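You operate a simulated robot arm through the tools that you are given. There is no shell and no other tool.

Carry out the task below with a simulated robot arm. There is one attempt and no reset: what you move stays moved.

Task
Put things in order on the top of the timber table. At the end: the grey pipe sleeve stands where the screw box (marked "SCREWS") stood; the teal clip carton (marked "CLIPS") stands where the grey pipe sleeve stood; the can with the yellow side (marked "W472") is in the grey mixing bucket; the screw box from the top of the timber table stands where the can with the yellow side stood; whatever was shut is shut again. Leave all else as you found it, and nothing knocked over. Set down upright: can with the yellow side.

Only the result counts: the job must be done as asked and must still hold three seconds after the hand-in. Knocking over, shifting, dropping, spilling or breaking anything else fails it.

Robot
A 6-joint arm with a two-finger parallel gripper, fixed in place. Base frame: the origin is at the foot of the arm, x ahead of it, y to its left, z up; the work surface is at about z = 0. Units: mm, degrees, N and s.
With the tool pointing down near the work surface it reaches from about 180 to 460 mm from the base axis. Its first joint turns from -70.0 to 70.0 degrees. Payload 1.9 kg.
The TCP is the grasp point between the finger pads, 23 mm short of the fingertips. In the tool frame z runs along the fingers and y along their closing line. The gripper opens to 94 mm. The fingers are 38 mm wide and 10 mm thick; the gripper's body (54 by 96 mm) begins 39 mm behind the TCP.
Orientation is told as [roll, pitch, yaw] about the base's x, y, z axes, in that order, counted from this pose: with the fingers straight down and closing along the base's y, the tool's x points along the base's -x, its y along +y and its z along -z.

Tools
- The arm moves only by the tool move_arm. Its argument "series" is a list of rows, each a list of 3 entries, a list of its own where there are three numbers: the shift along the tool's x, y, z in units of 50 mm (1.0 is 50 mm), then the turn, a rotation vector about the tool's x, y, z in units of 8 degrees (1.0 is 8 degrees), then the opening, from 0 (shut) to 1 (fully open). In form: [[[tx, ty, tz], [rx, ry, rz], hand], ...]. A call has 1 to 20 rows; each row shifts and turns the commanded pose from where the row before left it, along the tool's axes as they then stand. A call with a number of a shift or a turn outside -1 to 1 is refused whole. Each row takes 0.2 s and may step no farther than 50 mm and 8.6 degrees from the row before; otherwise, or with a gripper value out of range, the whole call is refused. A pose out of reach is approached as far as the arm can. The call stops where the force on the tool passes 40 N (or 10 N more than at its start, if that is more) or the arm is blocked; 0.2 s more then pass. The fingers move at their own pace (about 108 mm/s each) and stop on an object; they squeeze with about 23 N. The grip force told is the motor's: it shows also when the fingers shut on nothing. Time passes only in rows, and 0.2 s behind the last, so rows that do not move let the fingers close. The reply holds the time, the measured pose of the TCP, the force on the tool along the base axes, the opening and the grip force, in the units named above and with some noise, with the torque about the TCP (base axes, N m) and any sound that the robot's microphone picked up.
- Cameras (640 x 400 px; columns grow to the right, rows downward): "scene" is fixed at [48.3, 303.3, 430.3]; the picture's right is [-0.85, -0.53, 0.00], its down [-0.27, 0.43, -0.86] and it looks along [0.45, -0.73, -0.51] (base axes); focal length 214 px, centre (320, 200). "wrist" rides on the gripper at [87, 16, -74] in the tool frame; the picture's right is [-0.18, 0.98, 0.00], its down [-0.58, -0.11, -0.81] and it looks along [-0.79, -0.15, 0.59] (tool axes); focal length 243 px, centre (320, 200). There is no depth. A picture from a camera that has moved, and an enlarged one, comes with that camera's place and axes in the base frame and with its lens.
- grab_frame(camera): a new picture of that camera. No time passes.
- enlarge(camera, box): a new picture of the part [left, top, right, bottom] of that camera's present view, enlarged. No time passes.
- hand_in(): hands the job in; it is judged then, once.

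Nothing tells you positions but the pictures and the camera data. Unless the task says otherwise, let go and move clear before handing in.

The tools are called as a command line: name --argument value ..., lists and objects as JSON in quotes. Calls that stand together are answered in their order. move_arm: Moves the arm, as the interface text tells. Its arguments: {"type":"object","properties":{"series":{"type":"array"}},"required":["series"]} The other tools are called the same way: grab_frame (camera) takes a picture; enlarge (camera, box) takes an enlarged picture of a part of a camera's view; hand_in () hands the job in.

At the start:

```text
clock: 0.0
eef_pos: [252.7, -111.6, 376.5]
tcp_rot: [0.0, 0.0, 0.1]
wrist_force: [0.3, -0.7, 0.2]
moment: [0.0, -0.02, -0.03]
opening: 93.8
finger_force: 0.0
```

scene: 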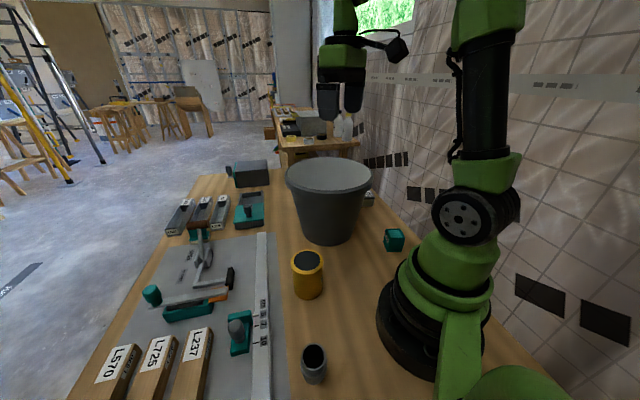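
wrist: 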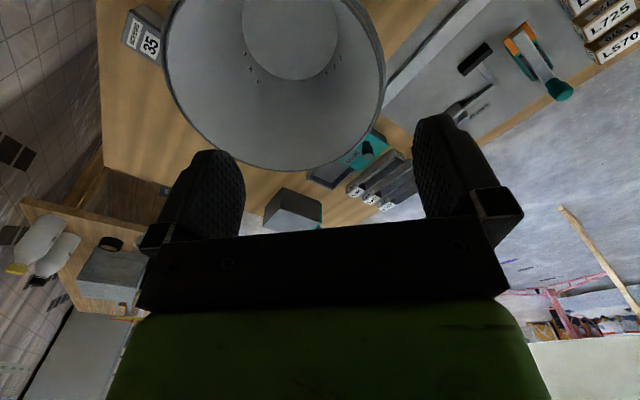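

I see the timber table with a bucket, a yellow can, a grey sleeve, a teal carton and a box behind the bucket. I'll look closer at each before moving anything.

enlarge --camera "scene" --box '[260, 140, 420, 240]'

enlarge --camera "scene" --box '[260, 220, 420, 400]'

enlarge --camera "scene" --box '[120, 150, 300, 260]'

enlarge --camera "scene" --box '[80, 240, 300, 400]'

enlarge --camera "wrist" --box '[100, 0, 420, 200]'

enlarge --camera "scene" --box '[260, 90, 380, 160]'

```text
4.00 times, centred on (340, 190) of scene
camera zoom: at [48.3, 303.3, 430.3], right [-0.85, -0.53, 0.0], down [-0.27, 0.43, -0.86], along [0.45, -0.73, -0.51], focal length 858 px, centre (240, 240)
```

zoom: 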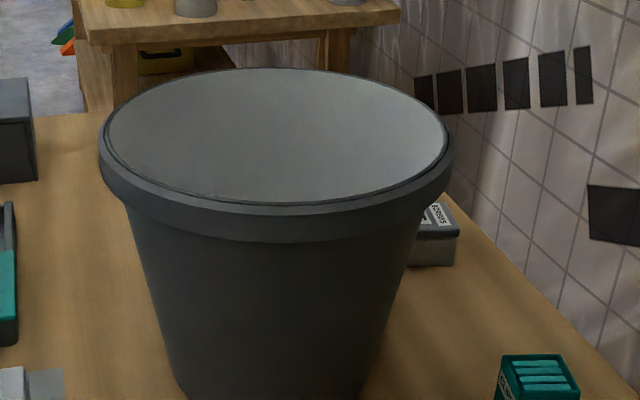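

```text
2.22 times, centred on (340, 310) of scene
camera zoom: at [48.3, 303.3, 430.3], right [-0.85, -0.53, 0.0], down [-0.27, 0.43, -0.86], along [0.45, -0.73, -0.51], focal length 477 px, centre (276, -44)
```

zoom: 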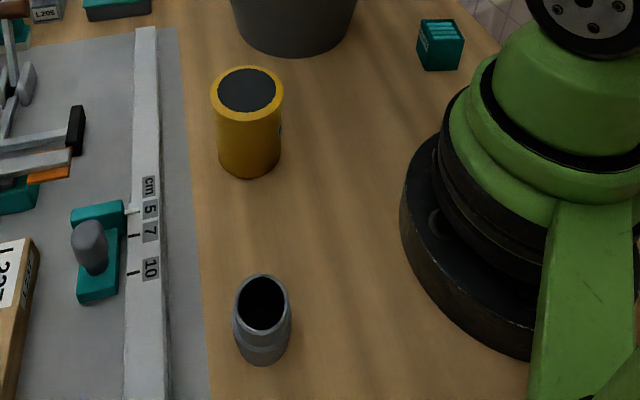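

```text
3.56 times, centred on (210, 205) of scene
camera zoom: at [48.3, 303.3, 430.3], right [-0.85, -0.53, 0.0], down [-0.27, 0.43, -0.86], along [0.45, -0.73, -0.51], focal length 763 px, centre (711, 182)
```

zoom: 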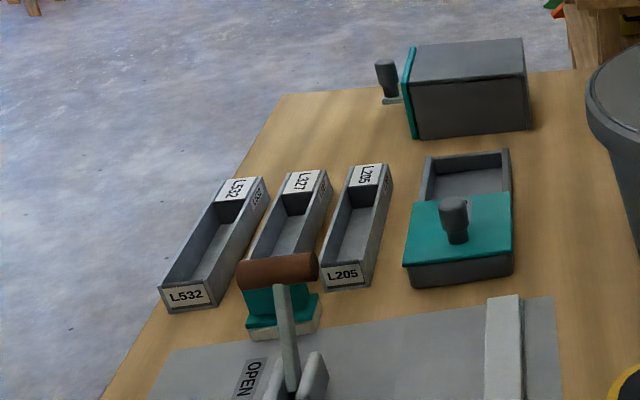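

```text
2.50 times, centred on (190, 320) of scene
camera zoom: at [48.3, 303.3, 430.3], right [-0.85, -0.53, 0.0], down [-0.27, 0.43, -0.86], along [0.45, -0.73, -0.51], focal length 536 px, centre (645, -100)
```

zoom: 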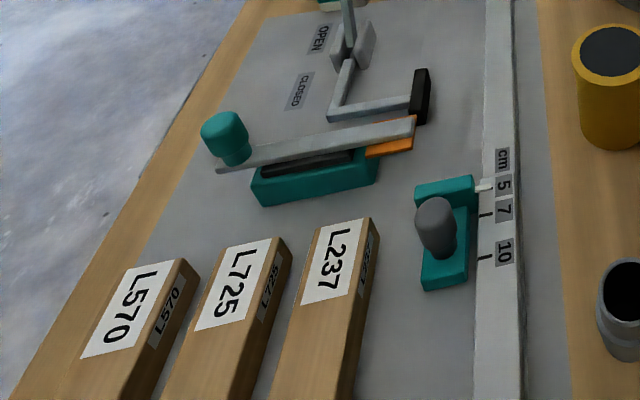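

```text
2.00 times, centred on (260, 100) of wrist
camera zoom: at [165.3, -94.8, 451.0], right [0.18, 0.98, 0.0], down [0.58, -0.11, 0.81], along [0.79, -0.15, -0.59], focal length 485 px, centre (440, 400)
```

zoom: 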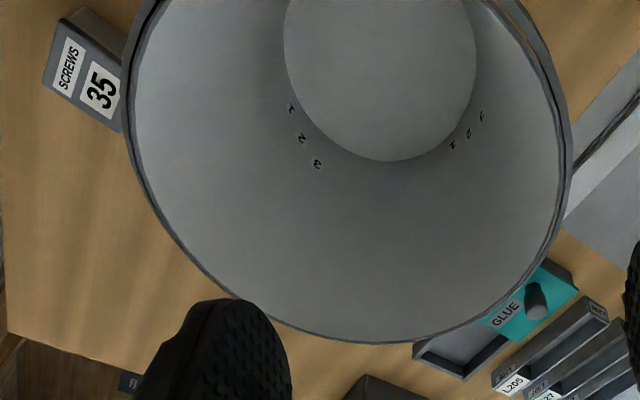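

```text
5.33 times, centred on (320, 125) of scene
camera zoom: at [48.3, 303.3, 430.3], right [-0.85, -0.53, 0.0], down [-0.27, 0.43, -0.86], along [0.45, -0.73, -0.51], focal length 1144 px, centre (320, 600)
```

zoom: 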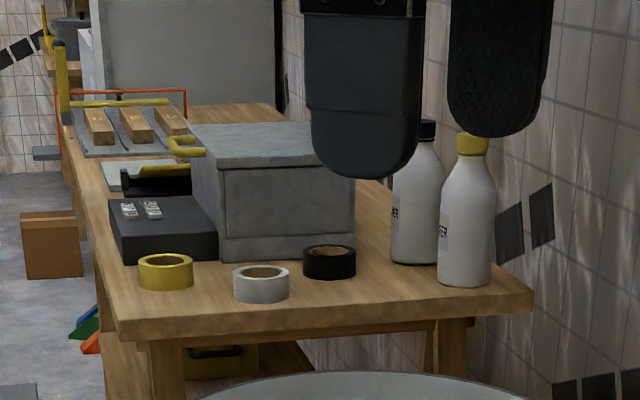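

The bucket is open-topped at about (302, -163), rim about 200 mm high. The yellow can is near (235, 50), the sleeve near (136, 176), the teal carton near (107, -198) and the screw box near (258, -382). Next I move above the can for a closer look with the wrist camera.

move_arm --series '[[[0.09, 0.81, 0], [0, 0, 0], 1], [[0.09, 0.81, 0], [0, 0, 0], 1], [[0.09, 0.81, 0], [0, 0, 0], 1], [[0.09, 0.81, 0], [0, 0, 0], 1], [[0, 0, 0.9], [0, 0, 0], 1], [[0, 0, 0.9], [0, 0, 0], 1], [[0, 0, 0], [0, 0, 0], 1]]'

grab_frame --camera "wrist"

grab_frame --camera "scene"

```text
clock: 1.6
eef_pos: [233.7, 52.7, 285.1]
tcp_rot: [0.0, 0.0, -0.1]
wrist_force: [0.3, 0.0, -0.4]
moment: [-0.03, -0.01, -0.01]
opening: 94.1
finger_force: 0.0
```

```text
taken
camera wrist: at [147.1, 69.2, 360.7], right [0.19, 0.98, 0.0], down [0.58, -0.11, 0.81], along [0.79, -0.15, -0.59], focal length 243 px, centre (320, 200)
```

wrist: 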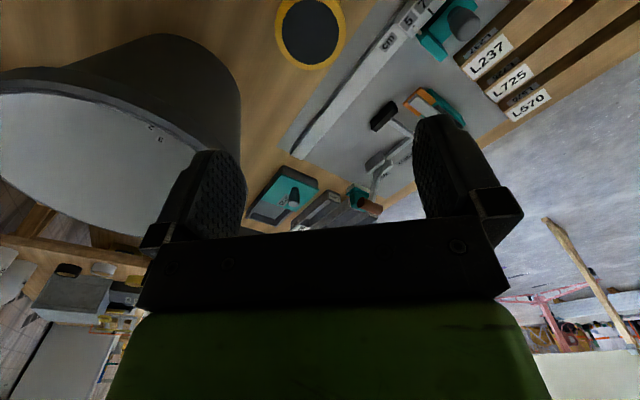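

```text
taken
```

scene: 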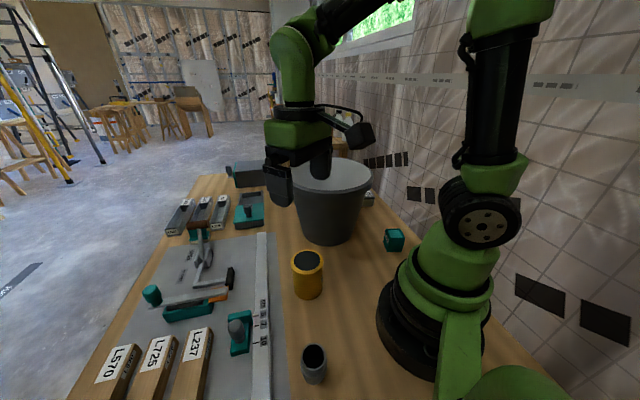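

The can top sits near (237, 44, 90). I go down further, still clear of it, to refine.

move_arm --series '[[[0, -0.16, 0.8], [0, 0, 0], 1], [[0, 0, 0.8], [0, 0, 0], 1], [[0, 0, 0.6], [0, 0, 0], 1], [[0, 0, 0], [0, 0, 0], 1]]'

grab_frame --camera "wrist"

grab_frame --camera "scene"

enlarge --camera "scene" --box '[240, 100, 420, 320]'

```text
clock: 2.6
eef_pos: [234.1, 41.1, 174.2]
tcp_rot: [0.1, 0.0, 0.0]
wrist_force: [0.5, 0.3, 0.0]
moment: [-0.06, 0.01, 0.03]
opening: 94.1
finger_force: 0.0
```

```text
taken
camera wrist: at [146.7, 58.2, 249.2], right [0.19, 0.98, 0.0], down [0.58, -0.11, 0.81], along [0.79, -0.15, -0.59], focal length 243 px, centre (320, 200)
```

wrist: 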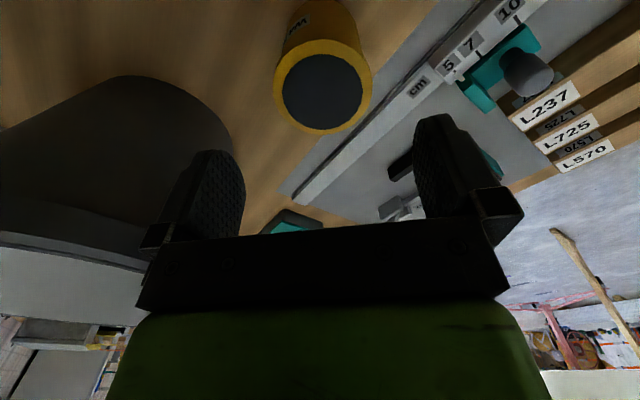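

```text
taken
```

scene: 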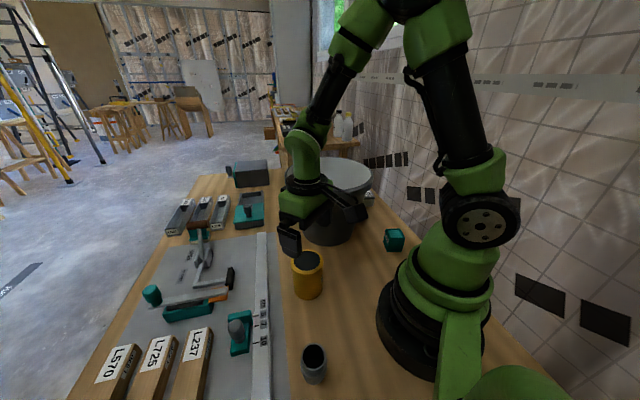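

```text
1.82 times, centred on (330, 210) of scene
camera zoom: at [48.3, 303.3, 430.3], right [-0.85, -0.53, 0.0], down [-0.27, 0.43, -0.86], along [0.45, -0.73, -0.51], focal length 390 px, centre (302, 182)
```

zoom: 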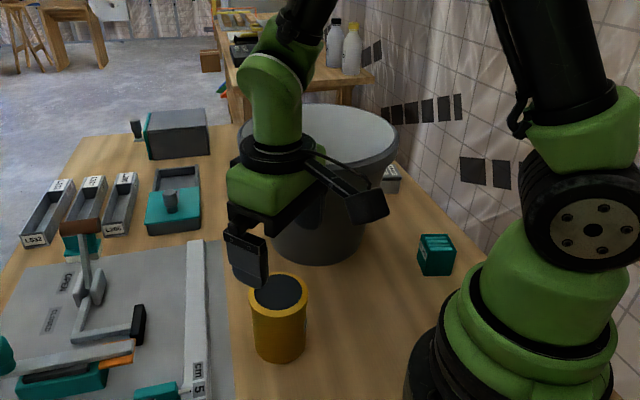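

I need a tighter estimate of the can, so I zoom in from both cameras.

enlarge --camera "scene" --box '[268, 240, 348, 310]'

enlarge --camera "wrist" --box '[220, 0, 420, 140]'

enlarge --camera "scene" --box '[280, 330, 350, 400]'

enlarge --camera "scene" --box '[350, 175, 430, 265]'

```text
5.71 times, centred on (308, 275) of scene
camera zoom: at [48.3, 303.3, 430.3], right [-0.85, -0.53, 0.0], down [-0.27, 0.43, -0.86], along [0.45, -0.73, -0.51], focal length 1226 px, centre (389, -229)
```

zoom: 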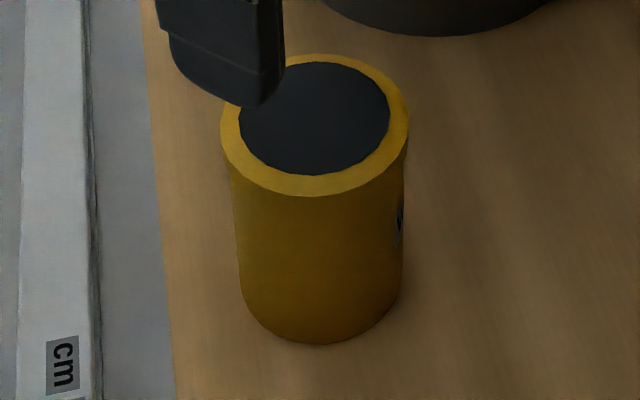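

```text
2.86 times, centred on (320, 70) of wrist
camera zoom: at [146.7, 58.2, 249.2], right [0.19, 0.98, 0.0], down [0.58, -0.11, 0.81], along [0.79, -0.15, -0.59], focal length 693 px, centre (320, 571)
```

zoom: 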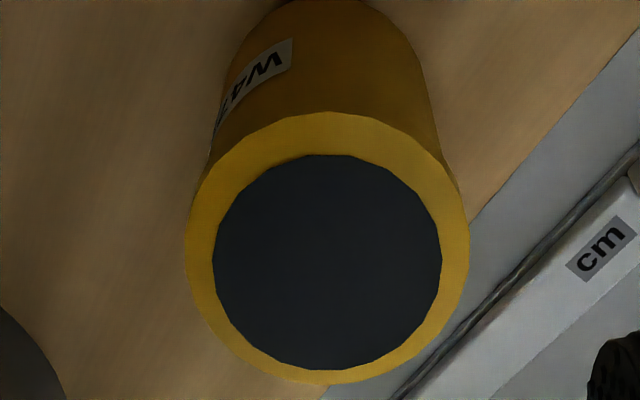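

```text
5.71 times, centred on (315, 365) of scene
camera zoom: at [48.3, 303.3, 430.3], right [-0.85, -0.53, 0.0], down [-0.27, 0.43, -0.86], along [0.45, -0.73, -0.51], focal length 1226 px, centre (349, -743)
```

zoom: 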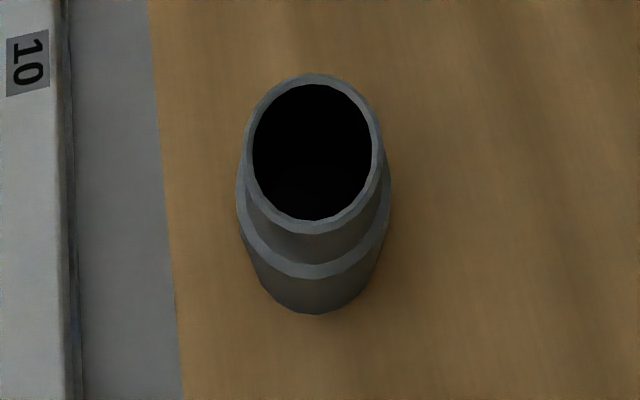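

```text
4.44 times, centred on (390, 220) of scene
camera zoom: at [48.3, 303.3, 430.3], right [-0.85, -0.53, 0.0], down [-0.27, 0.43, -0.86], along [0.45, -0.73, -0.51], focal length 953 px, centre (9, 111)
```

zoom: 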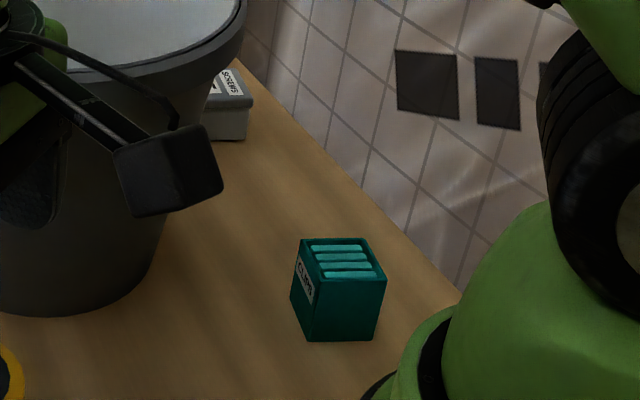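

The can top works out as a 70 mm circle centred near (243, 41) at z of about 85, and the bucket rim centre is near (314, -171). I now go down around the can, gripping high on its side.

move_arm --series '[[[-0.18, 0, 0], [0, 0, 0], 1], [[0, 0, 0.5], [0, 0, 0], 1], [[0, 0, 0.5], [0, 0, 0], 1], [[0, 0, 0.5], [0, 0, 0], 1], [[0, 0, 0.3], [0, 0, 0], 1], [[0, 0, 0], [0, 0, 0], 1]]'

grab_frame --camera "wrist"

enlarge --camera "scene" --box '[250, 180, 370, 310]'

```text
clock: 4.0
eef_pos: [242.5, 42.9, 86.5]
tcp_rot: [0.0, 0.0, 0.0]
wrist_force: [-0.8, 0.1, -0.7]
moment: [0.02, -0.01, 0.0]
opening: 94.1
finger_force: 0.2
```

```text
taken
camera wrist: at [155.6, 59.4, 161.2], right [0.18, 0.98, 0.0], down [0.58, -0.11, 0.81], along [0.79, -0.15, -0.59], focal length 243 px, centre (320, 200)
```

wrist: 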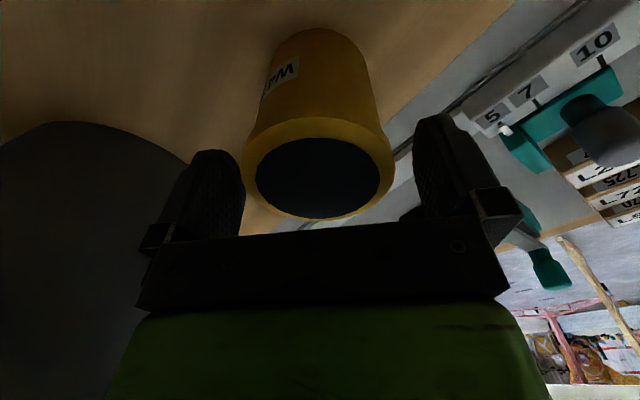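

```text
3.08 times, centred on (310, 245) of scene
camera zoom: at [48.3, 303.3, 430.3], right [-0.85, -0.53, 0.0], down [-0.27, 0.43, -0.86], along [0.45, -0.73, -0.51], focal length 660 px, centre (351, 62)
```

zoom: 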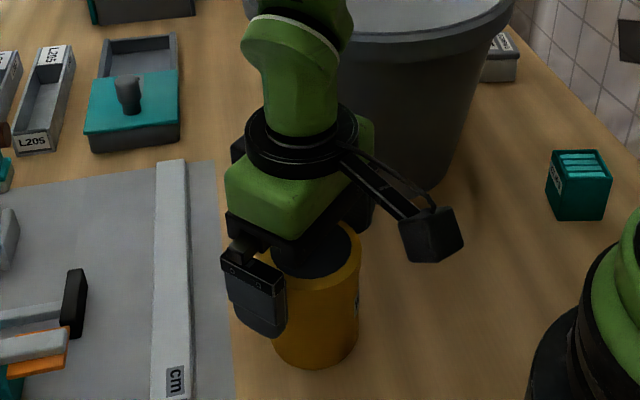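

The can sits evenly between the fingers, its centre near (242.5, 42.5). I lower a bit more and close on it.

move_arm --series '[[[0, 0, 0.25], [0, 0, 0], 1], [[0, 0, 0], [0, 0, 0], 0.8], [[0, 0, 0], [0, 0, 0], 0.6], [[0, 0, 0], [0, 0, 0], 0], [[0, 0, 0], [0, 0, 0], 0]]'

grab_frame --camera "wrist"

```text
clock: 5.2
eef_pos: [244.3, 42.2, 73.2]
tcp_rot: [0.0, -0.1, 0.0]
wrist_force: [2.0, 0.0, 0.4]
moment: [0.1, -0.1, -0.04]
opening: 69.7
finger_force: 23.0
```

```text
taken
camera wrist: at [155.8, 59.1, 148.7], right [0.18, 0.98, 0.0], down [0.58, -0.11, 0.81], along [0.79, -0.15, -0.59], focal length 243 px, centre (320, 200)
```

wrist: 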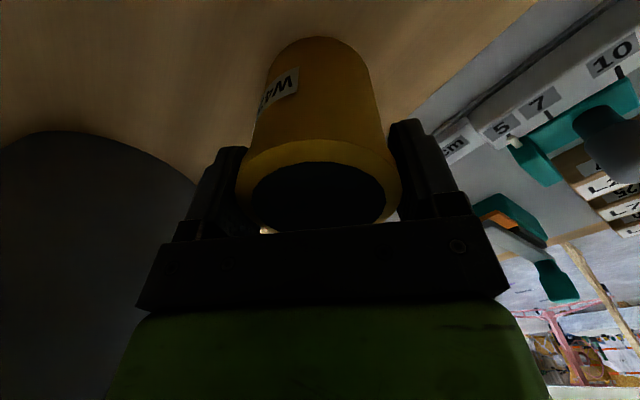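

The can is gripped (69.7 mm wide). I lift it straight up and check the hold.

move_arm --series '[[[0, 0, -0.2], [0, 0, 0], 0], [[0, 0, -0.4], [0, 0, 0], 0], [[0, 0, -0.5], [0, 0, 0], 0], [[0, 0, -0.6], [0, 0, 0], 0], [[0, 0, -0.6], [0, 0, 0], 0], [[0, 0, -0.6], [0, 0, 0], 0], [[0, 0, -0.6], [0, 0, 0], 0], [[0, 0, -0.6], [0, 0, 0], 0], [[0, 0, -0.5], [0, 0, 0], 0], [[0, 0, -0.3], [0, 0, 0], 0], [[0, 0, 0], [0, 0, 0], 0]]'

grab_frame --camera "wrist"

grab_frame --camera "scene"

```text
clock: 7.6
eef_pos: [245.6, 44.2, 320.3]
tcp_rot: [-0.1, 0.0, 0.0]
wrist_force: [-0.7, -0.2, -2.7]
moment: [-0.01, -0.01, -0.03]
opening: 69.6
finger_force: 22.9
```

```text
taken
camera wrist: at [157.1, 59.6, 394.0], right [0.18, 0.98, 0.0], down [0.58, -0.11, 0.81], along [0.79, -0.15, -0.59], focal length 243 px, centre (320, 200)
```

wrist: 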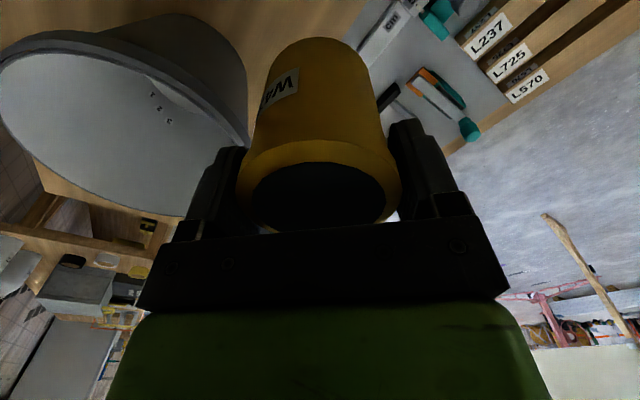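

```text
taken
```

scene: 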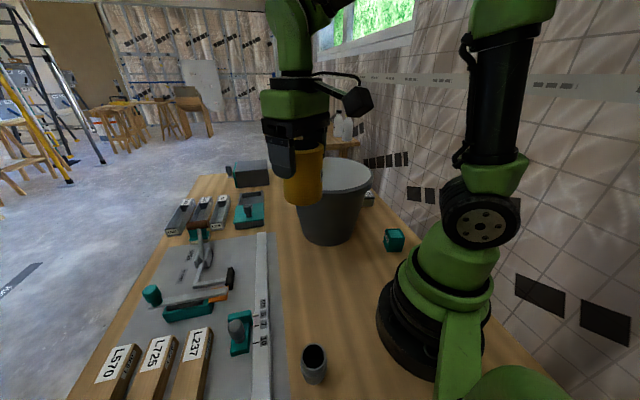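

The hold is good. I carry the can over the bucket at a height that clears the rim.

move_arm --series '[[[-0.15, -0.3, 0], [0, 0, 0], 0], [[-0.24, -0.54, 0], [0, 0, 0], 0], [[-0.26, -0.58, 0], [0, 0, 0], 0], [[-0.26, -0.58, 0], [0, 0, 0], 0], [[-0.26, -0.58, 0], [0, 0, 0], 0], [[-0.26, -0.58, 0], [0, 0, 0], 0], [[-0.22, -0.54, 0], [0, 0, 0], 0], [[-0.18, -0.4, 0], [0, 0, 0], 0], [[-0.1, -0.2, 0], [0, 0, 0], 0], [[0, 0, 0], [0, 0, 0], 0]]'

grab_frame --camera "wrist"

grab_frame --camera "scene"

```text
clock: 9.8
eef_pos: [341.5, -171.1, 319.7]
tcp_rot: [0.2, 0.0, -0.1]
wrist_force: [0.6, -0.1, -2.6]
moment: [0.0, 0.0, 0.01]
opening: 69.3
finger_force: 22.7
```

```text
taken
camera wrist: at [253.1, -155.6, 394.3], right [0.18, 0.98, 0.0], down [0.58, -0.11, 0.81], along [0.79, -0.15, -0.59], focal length 243 px, centre (320, 200)
```

wrist: 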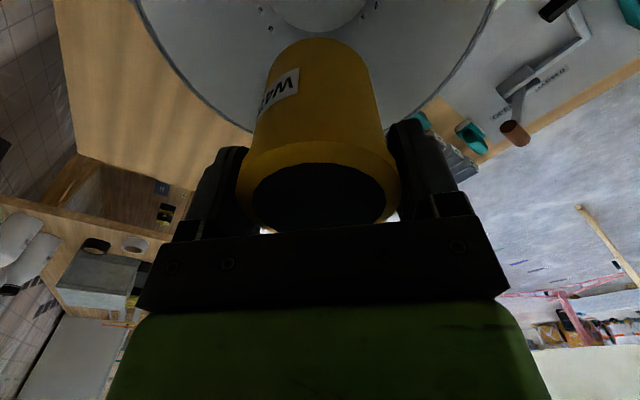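

```text
taken
```

scene: 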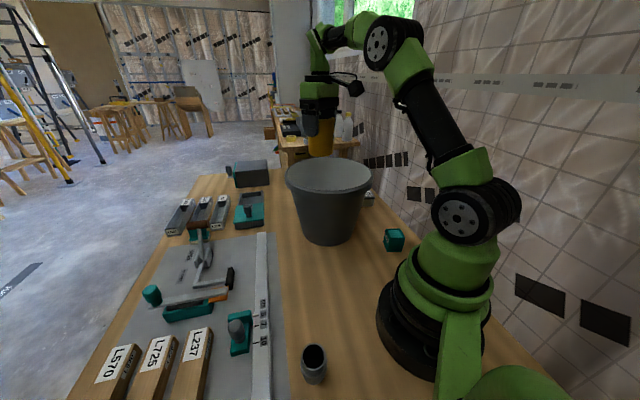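

The bucket centre checks out at about (314, -172), so the can is offset away from the camera side as planned. I lower it into the bucket part way and look.

move_arm --series '[[[0, 0, 0.3], [0, 0, 0], 0], [[0, 0, 0.5], [0, 0, 0], 0], [[0, 0, 0.5], [0, 0, 0], 0], [[0, 0, 0.5], [0, 0, 0], 0], [[0, 0, 0.5], [0, 0, 0], 0], [[0, 0, 0.5], [0, 0, 0], 0], [[0, 0, 0.4], [0, 0, 0], 0], [[0, 0, 0], [0, 0, 0], 0]]'

grab_frame --camera "wrist"

enlarge --camera "scene" --box '[260, 60, 420, 220]'

```text
clock: 11.6
eef_pos: [340.8, -172.8, 159.4]
tcp_rot: [0.0, 0.0, 0.0]
wrist_force: [0.1, 0.4, -2.9]
moment: [0.03, 0.0, -0.01]
opening: 69.6
finger_force: 22.9
```

```text
taken
camera wrist: at [253.3, -155.3, 233.9], right [0.18, 0.98, 0.0], down [0.58, -0.11, 0.81], along [0.79, -0.15, -0.59], focal length 243 px, centre (320, 200)
```

wrist: 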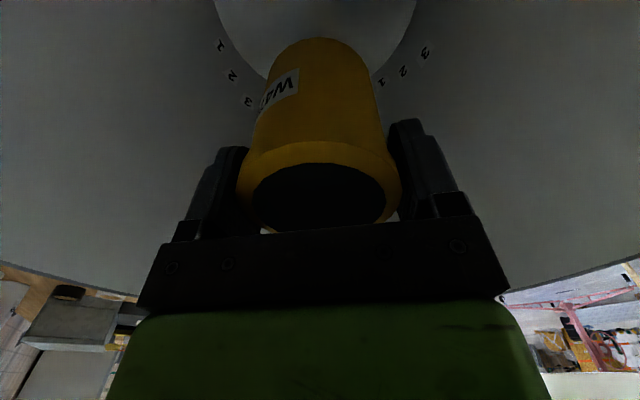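

```text
2.50 times, centred on (340, 140) of scene
camera zoom: at [48.3, 303.3, 430.3], right [-0.85, -0.53, 0.0], down [-0.27, 0.43, -0.86], along [0.45, -0.73, -0.51], focal length 536 px, centre (270, 350)
```

zoom: 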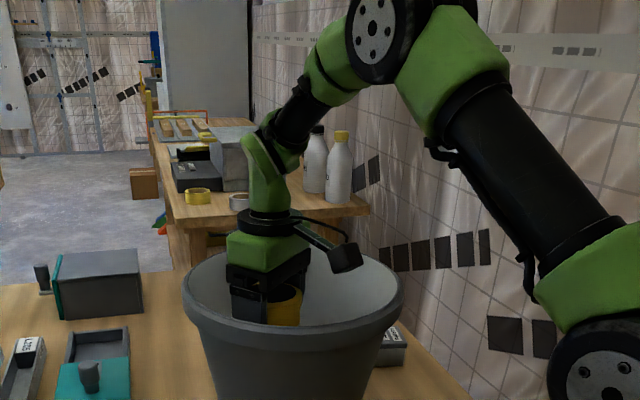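

There is good clearance around the can. I shift 5 mm outward to give the camera bracket more room and go lower.

move_arm --series '[[[-0.1, 0, 0.1], [0, 0, 0], 0], [[0, 0, 0.4], [0, 0, 0], 0], [[0, 0, 0.4], [0, 0, 0], 0], [[0, 0, 0.2], [0, 0, 0], 0], [[0, 0, 0], [0, 0, 0], 0]]'

grab_frame --camera "wrist"

enlarge --camera "scene" --box '[280, 120, 380, 220]'

```text
clock: 12.8
eef_pos: [346.4, -173.7, 103.4]
tcp_rot: [0.2, 0.0, 0.0]
wrist_force: [0.4, 0.3, -2.6]
moment: [-0.02, 0.01, 0.0]
opening: 69.6
finger_force: 22.5
```

```text
taken
camera wrist: at [258.3, -156.4, 178.1], right [0.18, 0.98, 0.0], down [0.58, -0.11, 0.81], along [0.79, -0.15, -0.59], focal length 243 px, centre (320, 200)
```

wrist: 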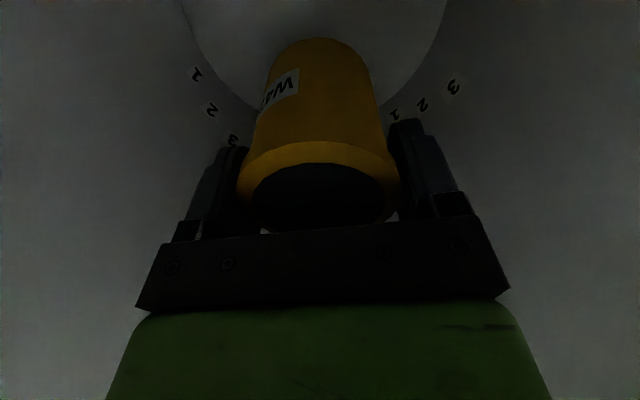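

```text
4.00 times, centred on (330, 170) of scene
camera zoom: at [48.3, 303.3, 430.3], right [-0.85, -0.53, 0.0], down [-0.27, 0.43, -0.86], along [0.45, -0.73, -0.51], focal length 858 px, centre (280, 320)
```

zoom: 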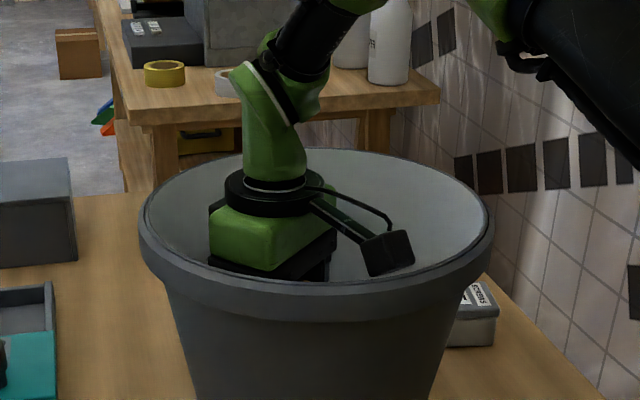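

Camera and bracket have ample clearance from the wall. I descend to just above the floor, then feel for contact in small steps.

move_arm --series '[[[0, 0, 0.2], [0, 0, 0], 0], [[0, 0, 0.1], [0, 0, 0], 0], [[0, 0, 0.08], [0, 0, 0], 0], [[0, 0, 0], [0, 0, 0], 0]]'

```text
clock: 13.8
eef_pos: [344.7, -171.8, 84.0]
tcp_rot: [0.0, 0.0, 0.1]
wrist_force: [0.2, 0.1, -2.1]
moment: [0.03, -0.02, 0.01]
opening: 69.7
finger_force: 22.8
```

The can should be a few millimetres above the bucket floor. I lower in 2 mm steps and watch the vertical force.

move_arm --series '[[[0, 0, 0.04], [0, 0, 0], 0], [[0, 0, 0.04], [0, 0, 0], 0], [[0, 0, 0], [0, 0, 0], 0]]'

move_arm --series '[[[0, 0, 0.03], [0, 0, 0], 0], [[0, 0, 0], [0, 0, 0], 0]]'

```text
clock: 14.6
eef_pos: [344.6, -171.4, 81.8]
tcp_rot: [-0.1, 0.0, 0.0]
wrist_force: [0.0, 0.7, -2.8]
moment: [0.0, 0.01, 0.02]
opening: 69.7
finger_force: 22.9
```

```text
clock: 15.2
eef_pos: [345.6, -171.4, 80.1]
tcp_rot: [-0.1, -0.1, 0.0]
wrist_force: [-1.5, -0.8, 3.8]
moment: [0.03, -0.01, 0.05]
opening: 69.7
finger_force: 23.1
```

Contact with the bucket floor is felt. I open the fingers partly and check before rising.

move_arm --series '[[[0, 0, 0], [0, 0, 0], 0.8], [[0, 0, 0], [0, 0, 0], 0.86], [[0, 0, 0], [0, 0, 0], 0.86]]'

enlarge --camera "wrist" --box '[120, 0, 520, 300]'

```text
clock: 16.0
eef_pos: [345.1, -170.7, 79.3]
tcp_rot: [-0.1, -0.1, 0.0]
wrist_force: [0.6, 0.8, -0.8]
moment: [-0.01, -0.01, -0.03]
opening: 80.8
finger_force: 0.0
```

```text
1.33 times, centred on (320, 150) of wrist
camera zoom: at [257.6, -155.4, 154.4], right [0.18, 0.98, 0.0], down [0.58, -0.11, 0.81], along [0.79, -0.15, -0.59], focal length 324 px, centre (320, 267)
```

zoom: 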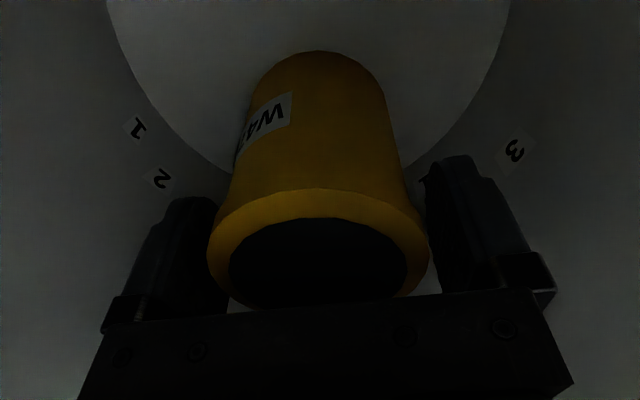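

The can stands free on the bucket floor. I rise straight up slowly.

move_arm --series '[[[0, 0, -0.2], [0, 0, 0], 0.86], [[0, 0, -0.4], [0, 0, 0], 0.86], [[0, 0, -0.5], [0, 0, 0], 0.86], [[0, 0, -0.7], [0, 0, 0], 0.86], [[0, 0, -0.8], [0, 0, 0], 0.9], [[0, 0, -0.8], [0, 0, 0], 1], [[0, 0, -0.8], [0, 0, 0], 1], [[0, 0, -0.8], [0, 0, 0], 1], [[0, 0, 0], [0, 0, 0], 1]]'

grab_frame --camera "wrist"

grab_frame --camera "scene"

```text
clock: 18.0
eef_pos: [343.2, -173.9, 330.9]
tcp_rot: [0.0, 0.0, 0.0]
wrist_force: [-0.2, 0.3, 0.2]
moment: [0.03, 0.02, 0.0]
opening: 94.0
finger_force: 0.2
```

```text
taken
camera wrist: at [256.6, -156.3, 405.1], right [0.18, 0.98, 0.0], down [0.58, -0.11, 0.81], along [0.79, -0.15, -0.59], focal length 243 px, centre (320, 200)
```

wrist: 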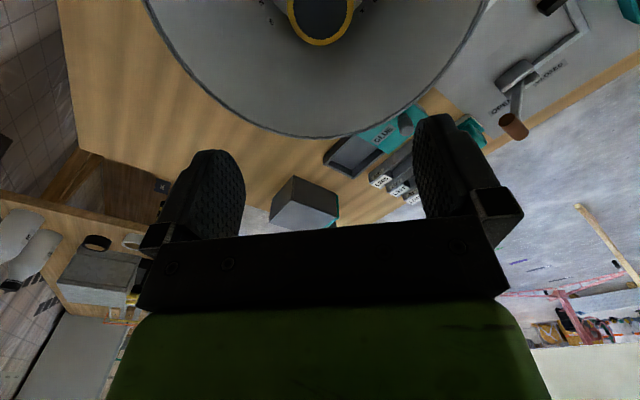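

```text
taken
```

scene: 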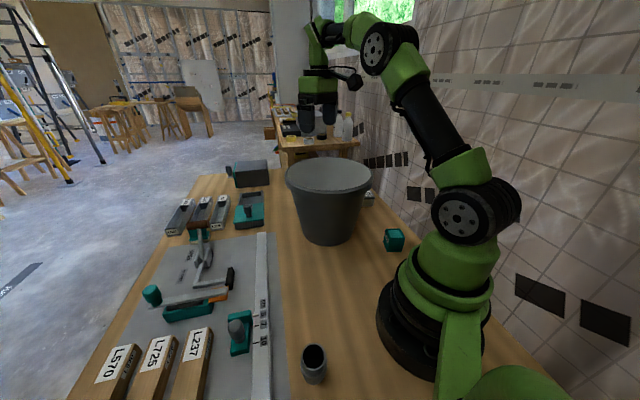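

The can stands upright in the bucket. Next is the screw box: I turn the tool so its camera faces inward (yaw about -55°) and move over toward the box to inspect it.

move_arm --series '[[[0, 0, 0], [0, 0, 0.98], 1], [[0, 0, 0], [0, 0, 0.98], 1], [[0, 0, 0], [0, 0, 0.98], 1], [[0, 0, 0], [0, 0, 0.98], 1], [[0, 0, 0], [0, 0, 0.98], 1], [[0, 0, 0], [0, 0, 0.98], 1], [[0, 0, 0], [0, 0, 0.995], 1], [[0, 0, 0], [0, 0, 0], 1]]'

move_arm --series '[[[-0.181, -0.648, 0], [0, 0, 0], 1], [[-0.181, -0.648, 0], [0, 0, 0], 1], [[-0.181, -0.648, 0], [0, 0, 0], 1], [[-0.181, -0.648, 0], [0, 0, 0], 1], [[-0.181, -0.648, 0], [0, 0, 0], 1], [[-0.181, -0.648, 0], [0, 0, 0], 1], [[0, 0, 0], [0, 0, 0], 1]]'

grab_frame --camera "wrist"

grab_frame --camera "scene"

```text
clock: 19.8
eef_pos: [345.4, -171.3, 329.5]
tcp_rot: [0.1, -0.1, -55.1]
wrist_force: [0.6, -0.9, 0.4]
moment: [-0.01, 0.0, 0.01]
opening: 94.2
finger_force: 0.1
```

```text
clock: 21.4
eef_pos: [215.5, -327.7, 328.9]
tcp_rot: [0.0, 0.0, -55.0]
wrist_force: [0.5, -0.1, -0.3]
moment: [0.03, 0.03, -0.01]
opening: 94.1
finger_force: 0.0
```

```text
taken
camera wrist: at [178.4, -248.2, 404.8], right [0.91, 0.41, 0.0], down [0.24, -0.54, 0.81], along [0.33, -0.73, -0.59], focal length 243 px, centre (320, 200)
```

wrist: 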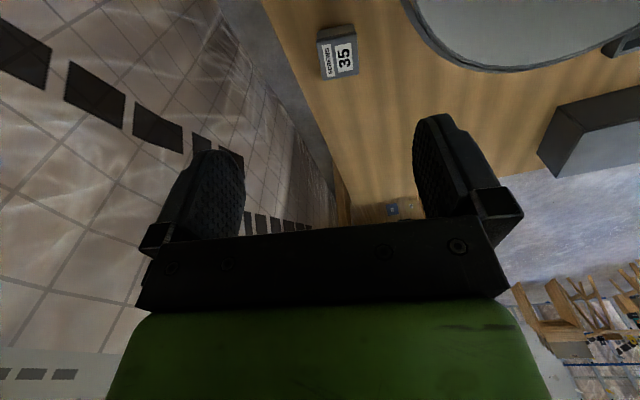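

```text
taken
```

scene: 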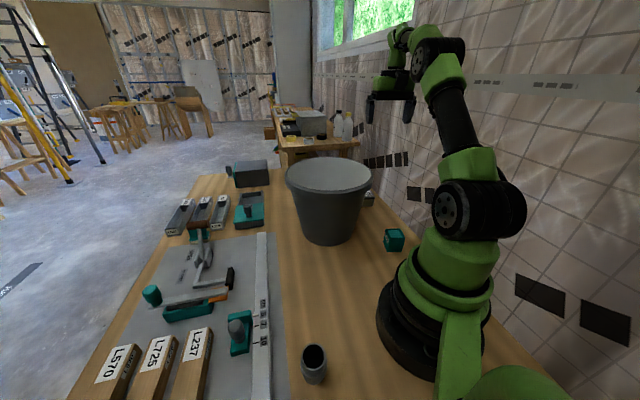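

enlarge --camera "wrist" --box '[270, 0, 400, 100]'

enlarge --camera "scene" --box '[350, 180, 410, 220]'

```text
4.00 times, centred on (335, 50) of wrist
camera zoom: at [178.4, -248.2, 404.8], right [0.91, 0.41, 0.0], down [0.24, -0.54, 0.81], along [0.33, -0.73, -0.59], focal length 970 px, centre (260, 800)
```

zoom: 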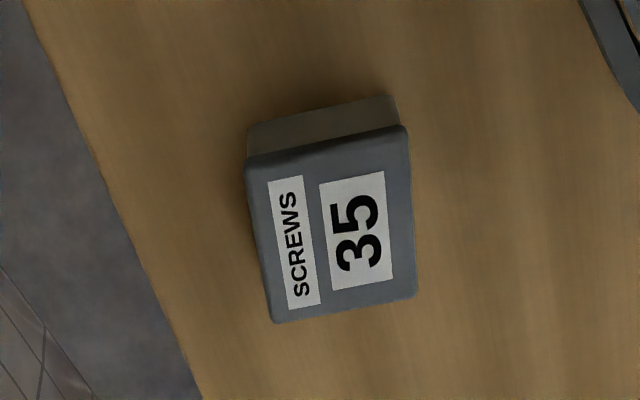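

```text
10.00 times, centred on (380, 200) of scene
camera zoom: at [48.3, 303.3, 430.3], right [-0.85, -0.53, 0.0], down [-0.27, 0.43, -0.86], along [0.45, -0.73, -0.51], focal length 2145 px, centre (-280, 200)
```

zoom: 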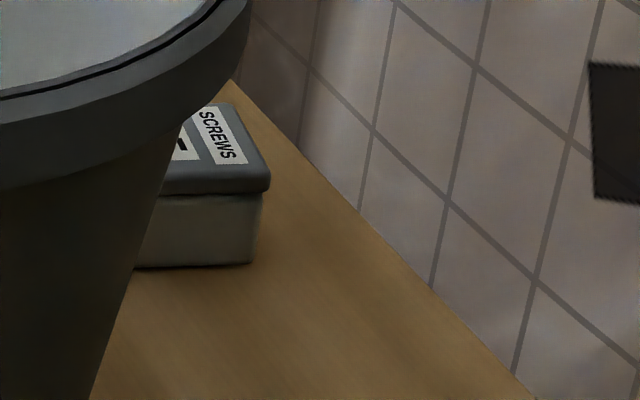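

The screw box is a lidded square about 55 mm wide and 36 mm tall, centred near (269, -383), with its sides lined up with the tool at yaw -55°. That is near the reach limit, so I move out over it carefully and check how far the arm follows.

move_arm --series '[[[-0.5, 0.12, 0], [0, 0, 0], 1], [[-0.5, 0.122, 0], [0, 0, 0], 1], [[-0.2, 0, 0.7], [0, 0, 0], 1], [[-0.16, 0, 0.8], [0, 0, 0], 1], [[0, 0, 0.8], [0, 0, 0], 1], [[0, 0, 0.7], [0, 0, 0], 1], [[0, 0, 0], [0, 0, 0], 1]]'

grab_frame --camera "wrist"

enlarge --camera "scene" --box '[280, 60, 480, 240]'

```text
clock: 23.0
eef_pos: [242.3, -351.3, 174.7]
tcp_rot: [0.0, 0.0, -55.1]
wrist_force: [-0.1, 0.4, -0.4]
moment: [-0.03, 0.01, 0.01]
opening: 94.2
finger_force: 0.0
out of reach, approached as far as the arm can: row 1, 2
```

```text
taken
camera wrist: at [205.6, -271.1, 250.6], right [0.91, 0.41, 0.0], down [0.24, -0.54, 0.81], along [0.33, -0.73, -0.59], focal length 243 px, centre (320, 200)
```

wrist: 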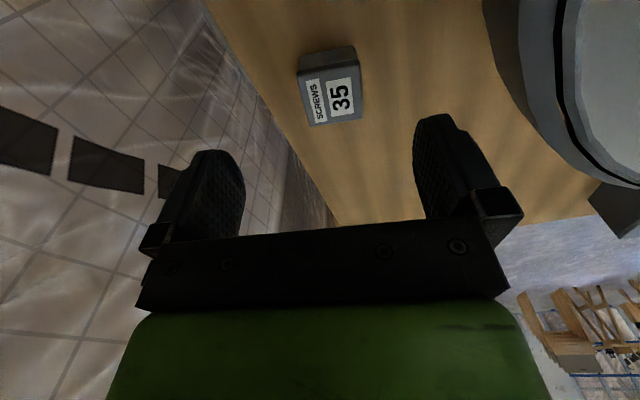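

```text
2.22 times, centred on (380, 150) of scene
camera zoom: at [48.3, 303.3, 430.3], right [-0.85, -0.53, 0.0], down [-0.27, 0.43, -0.86], along [0.45, -0.73, -0.51], focal length 477 px, centre (187, 311)
```

zoom: 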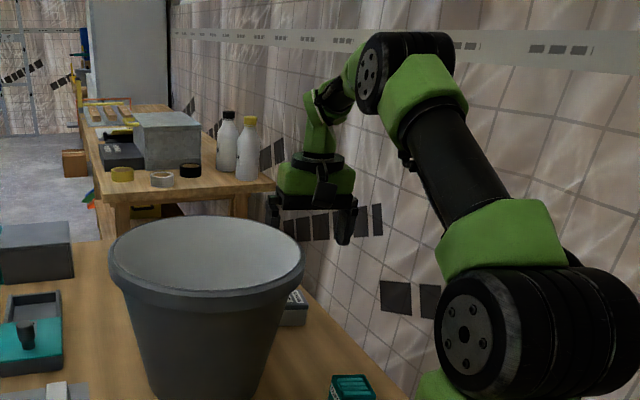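

The arm stopped short at the higher level but can follow further when lower. I take a closer look at the box from here.

enlarge --camera "wrist" --box '[270, 20, 400, 140]'

```text
3.33 times, centred on (335, 80) of wrist
camera zoom: at [205.6, -271.1, 250.6], right [0.91, 0.41, 0.0], down [0.24, -0.54, 0.81], along [0.33, -0.73, -0.59], focal length 809 px, centre (270, 600)
```

zoom: 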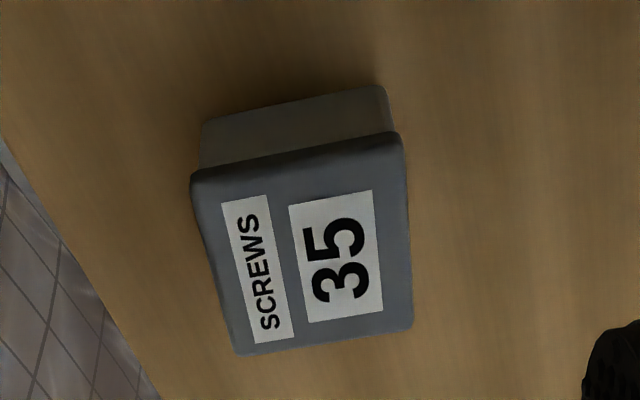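

The box's centre is about (269, -383), top at about 34 mm, and it is aligned within half a degree. I go lower straddling it, then extend outward in steps.

move_arm --series '[[[0, 0.074, 0.5], [0, 0, 0], 1], [[0, 0, 0.6], [0, 0, 0], 1], [[0, 0, 0.6], [0, 0, 0], 1], [[0, 0, 0.5], [0, 0, 0], 1], [[-0.2, 0, 0], [0, 0, 0], 1], [[-0.2, 0, 0], [0, 0, 0], 1], [[0, 0, 0], [0, 0, 0], 1]]'

grab_frame --camera "wrist"

```text
clock: 24.6
eef_pos: [257.8, -365.6, 66.0]
tcp_rot: [0.1, 0.1, -55.0]
wrist_force: [-0.9, 0.0, -0.4]
moment: [0.01, -0.02, 0.0]
opening: 94.1
finger_force: 0.0
```

```text
taken
camera wrist: at [220.9, -285.4, 140.9], right [0.91, 0.41, 0.0], down [0.24, -0.54, 0.81], along [0.33, -0.73, -0.59], focal length 243 px, centre (320, 200)
```

wrist: 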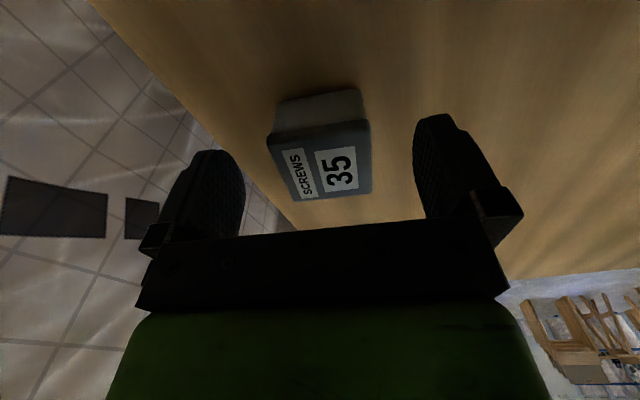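

Now lower to about z = 30 and extend in small steps toward the box's centre.

move_arm --series '[[[0, 0, 0.36], [0, 0, 0], 1], [[0, 0, 0.36], [0, 0, 0], 1], [[-0.1, 0, 0], [0, 0, 0], 1], [[-0.1, 0, 0], [0, 0, 0], 1], [[-0.1, 0, 0], [0, 0, 0], 1], [[0, 0, 0], [0, 0, 0], 1]]'

grab_frame --camera "wrist"

```text
clock: 26.0
eef_pos: [262.3, -371.6, 31.1]
tcp_rot: [0.0, 0.0, -55.0]
wrist_force: [-0.8, 0.1, 0.3]
moment: [-0.03, -0.01, -0.02]
opening: 94.1
finger_force: 0.1
out of reach, approached as far as the arm can: row 4, 5
```

```text
taken
camera wrist: at [225.8, -291.9, 105.6], right [0.91, 0.41, 0.0], down [0.24, -0.54, 0.81], along [0.33, -0.73, -0.59], focal length 243 px, centre (320, 200)
```

wrist: 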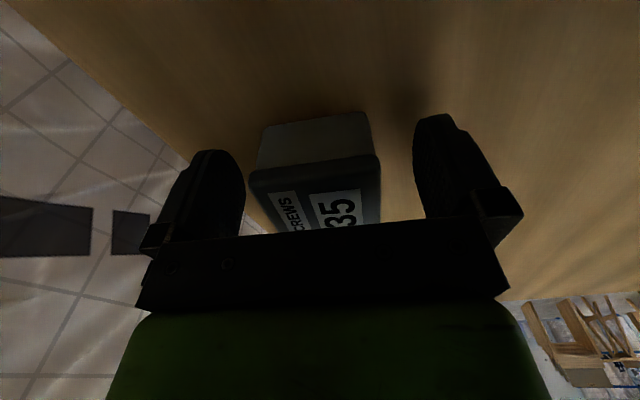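

At vertical the arm stops about 14 mm short of the box's centre. A small 8° outward tilt about the closing axis gives the extra reach without changing the flat grip, so I tilt and extend.

move_arm --series '[[[0, 0, 0], [0, -0.5, 0], 1], [[0, 0, 0], [0, -0.5, 0], 1], [[-0.09, -0.01, 0.013], [0, 0, 0], 1], [[-0.09, -0.01, 0.013], [0, 0, 0], 1], [[-0.09, 0, 0.012], [0, 0, 0], 1], [[0, 0, 0], [0, 0, 0], 1]]'

grab_frame --camera "wrist"

```text
clock: 27.4
eef_pos: [271.4, -383.4, 31.8]
tcp_rot: [0.0, -8.0, -55.0]
wrist_force: [0.5, 0.0, -0.1]
moment: [0.0, -0.04, 0.04]
opening: 94.0
finger_force: 0.1
```

```text
taken
camera wrist: at [227.7, -295.6, 93.1], right [0.91, 0.41, 0.03], down [0.18, -0.44, 0.88], along [0.38, -0.8, -0.48], focal length 243 px, centre (320, 200)
```

wrist: 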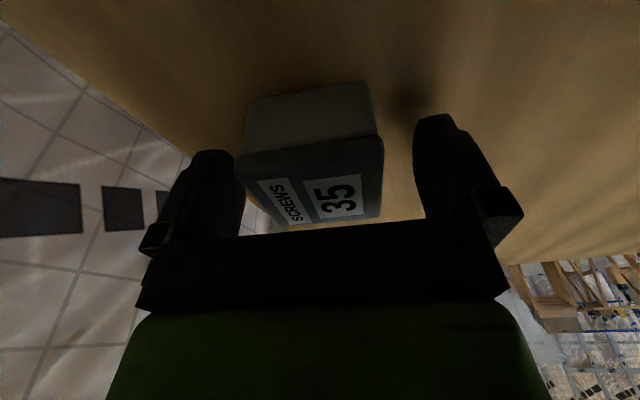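

The fingers now straddle the box at its centre. I nudge 1.5 mm sideways and close.

move_arm --series '[[[0, -0.03, 0], [0, 0, 0], 1], [[0, 0, 0], [0, 0, 0], 0.75], [[0, 0, 0], [0, 0, 0], 0.62], [[0, 0, 0], [0, 0, 0], 0.3], [[0, 0, 0], [0, 0, 0], 0.3]]'

grab_frame --camera "wrist"

```text
clock: 28.6
eef_pos: [270.0, -385.0, 31.7]
tcp_rot: [0.0, -8.0, -55.0]
wrist_force: [-0.7, -1.0, 1.3]
moment: [0.04, 0.01, 0.03]
opening: 55.7
finger_force: 23.1
```

```text
taken
camera wrist: at [226.6, -296.3, 93.4], right [0.91, 0.41, 0.03], down [0.18, -0.44, 0.88], along [0.38, -0.8, -0.48], focal length 243 px, centre (320, 200)
```

wrist: 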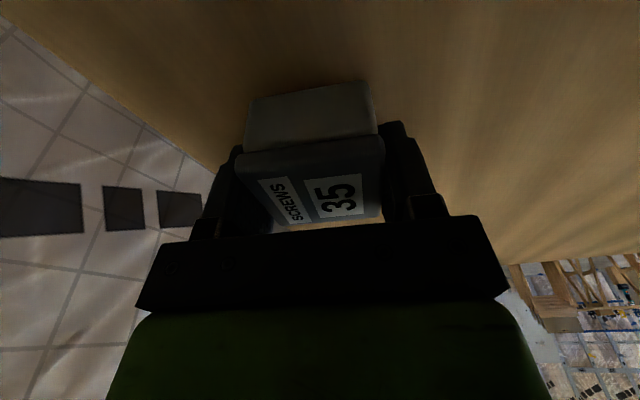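

The box is held (55.7 mm). I lift it a few millimetres first to be sure lid and body come up together.

move_arm --series '[[[-0.014, 0, -0.099], [0, 0, 0], 0.3], [[-0.028, 0, -0.198], [0, 0, 0], 0.3], [[-0.042, 0, -0.297], [0, 0, 0], 0.3], [[0, 0, 0], [0, 0, 0], 0.3]]'

grab_frame --camera "wrist"

enlarge --camera "scene" --box '[340, 140, 440, 220]'

```text
clock: 29.6
eef_pos: [268.6, -383.8, 61.4]
tcp_rot: [0.1, -8.0, -54.9]
wrist_force: [0.0, 0.8, -1.5]
moment: [0.01, 0.0, -0.01]
opening: 55.9
finger_force: 22.7
```

```text
taken
camera wrist: at [226.4, -296.4, 123.1], right [0.91, 0.41, 0.03], down [0.18, -0.44, 0.88], along [0.38, -0.8, -0.48], focal length 243 px, centre (320, 200)
```

wrist: 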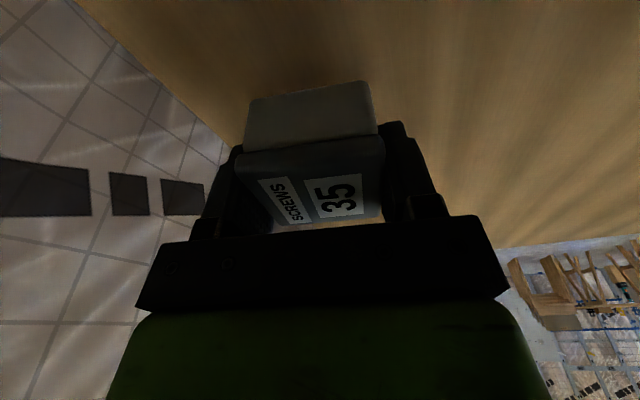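

```text
5.00 times, centred on (390, 180) of scene
camera zoom: at [48.3, 303.3, 430.3], right [-0.85, -0.53, 0.0], down [-0.27, 0.43, -0.86], along [0.45, -0.73, -0.51], focal length 1072 px, centre (-30, 300)
```

zoom: 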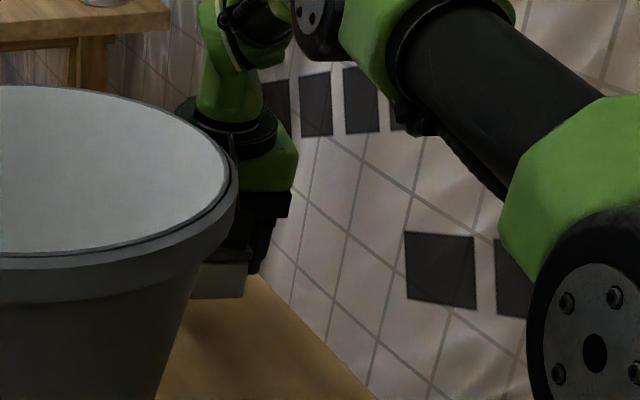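

Lid and body came up together, and the load is light. I bring it inward and up to clear the bucket rim.

move_arm --series '[[[0.241, 0, -0.438], [0, 0, 0], 0.3], [[0.241, 0, -0.438], [0, 0, 0], 0.3], [[0.047, 0, -0.814], [0, 0, 0], 0.3], [[0.047, 0, -0.814], [0, 0, 0], 0.3], [[0.047, 0, -0.814], [0, 0, 0], 0.3], [[0.047, 0, -0.814], [0, 0, 0], 0.3], [[0.047, 0, -0.814], [0, 0, 0], 0.3], [[0, 0, 0], [0, 0, 0], 0.3]]'

grab_frame --camera "scene"

```text
clock: 31.4
eef_pos: [229.8, -326.5, 304.8]
tcp_rot: [0.0, -8.0, -54.9]
wrist_force: [-0.2, -0.2, -1.2]
moment: [0.0, 0.03, 0.04]
opening: 55.6
finger_force: 22.9
```

```text
taken
```

scene: 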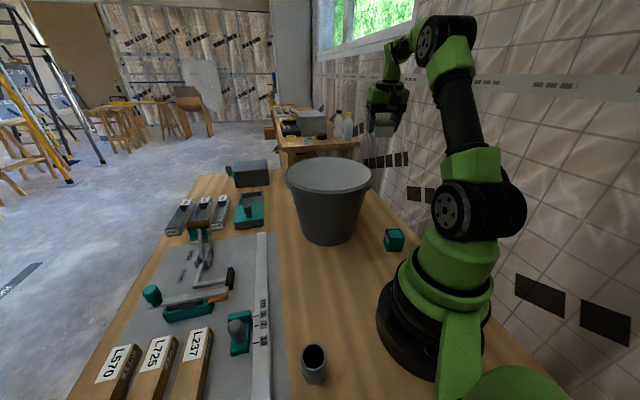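

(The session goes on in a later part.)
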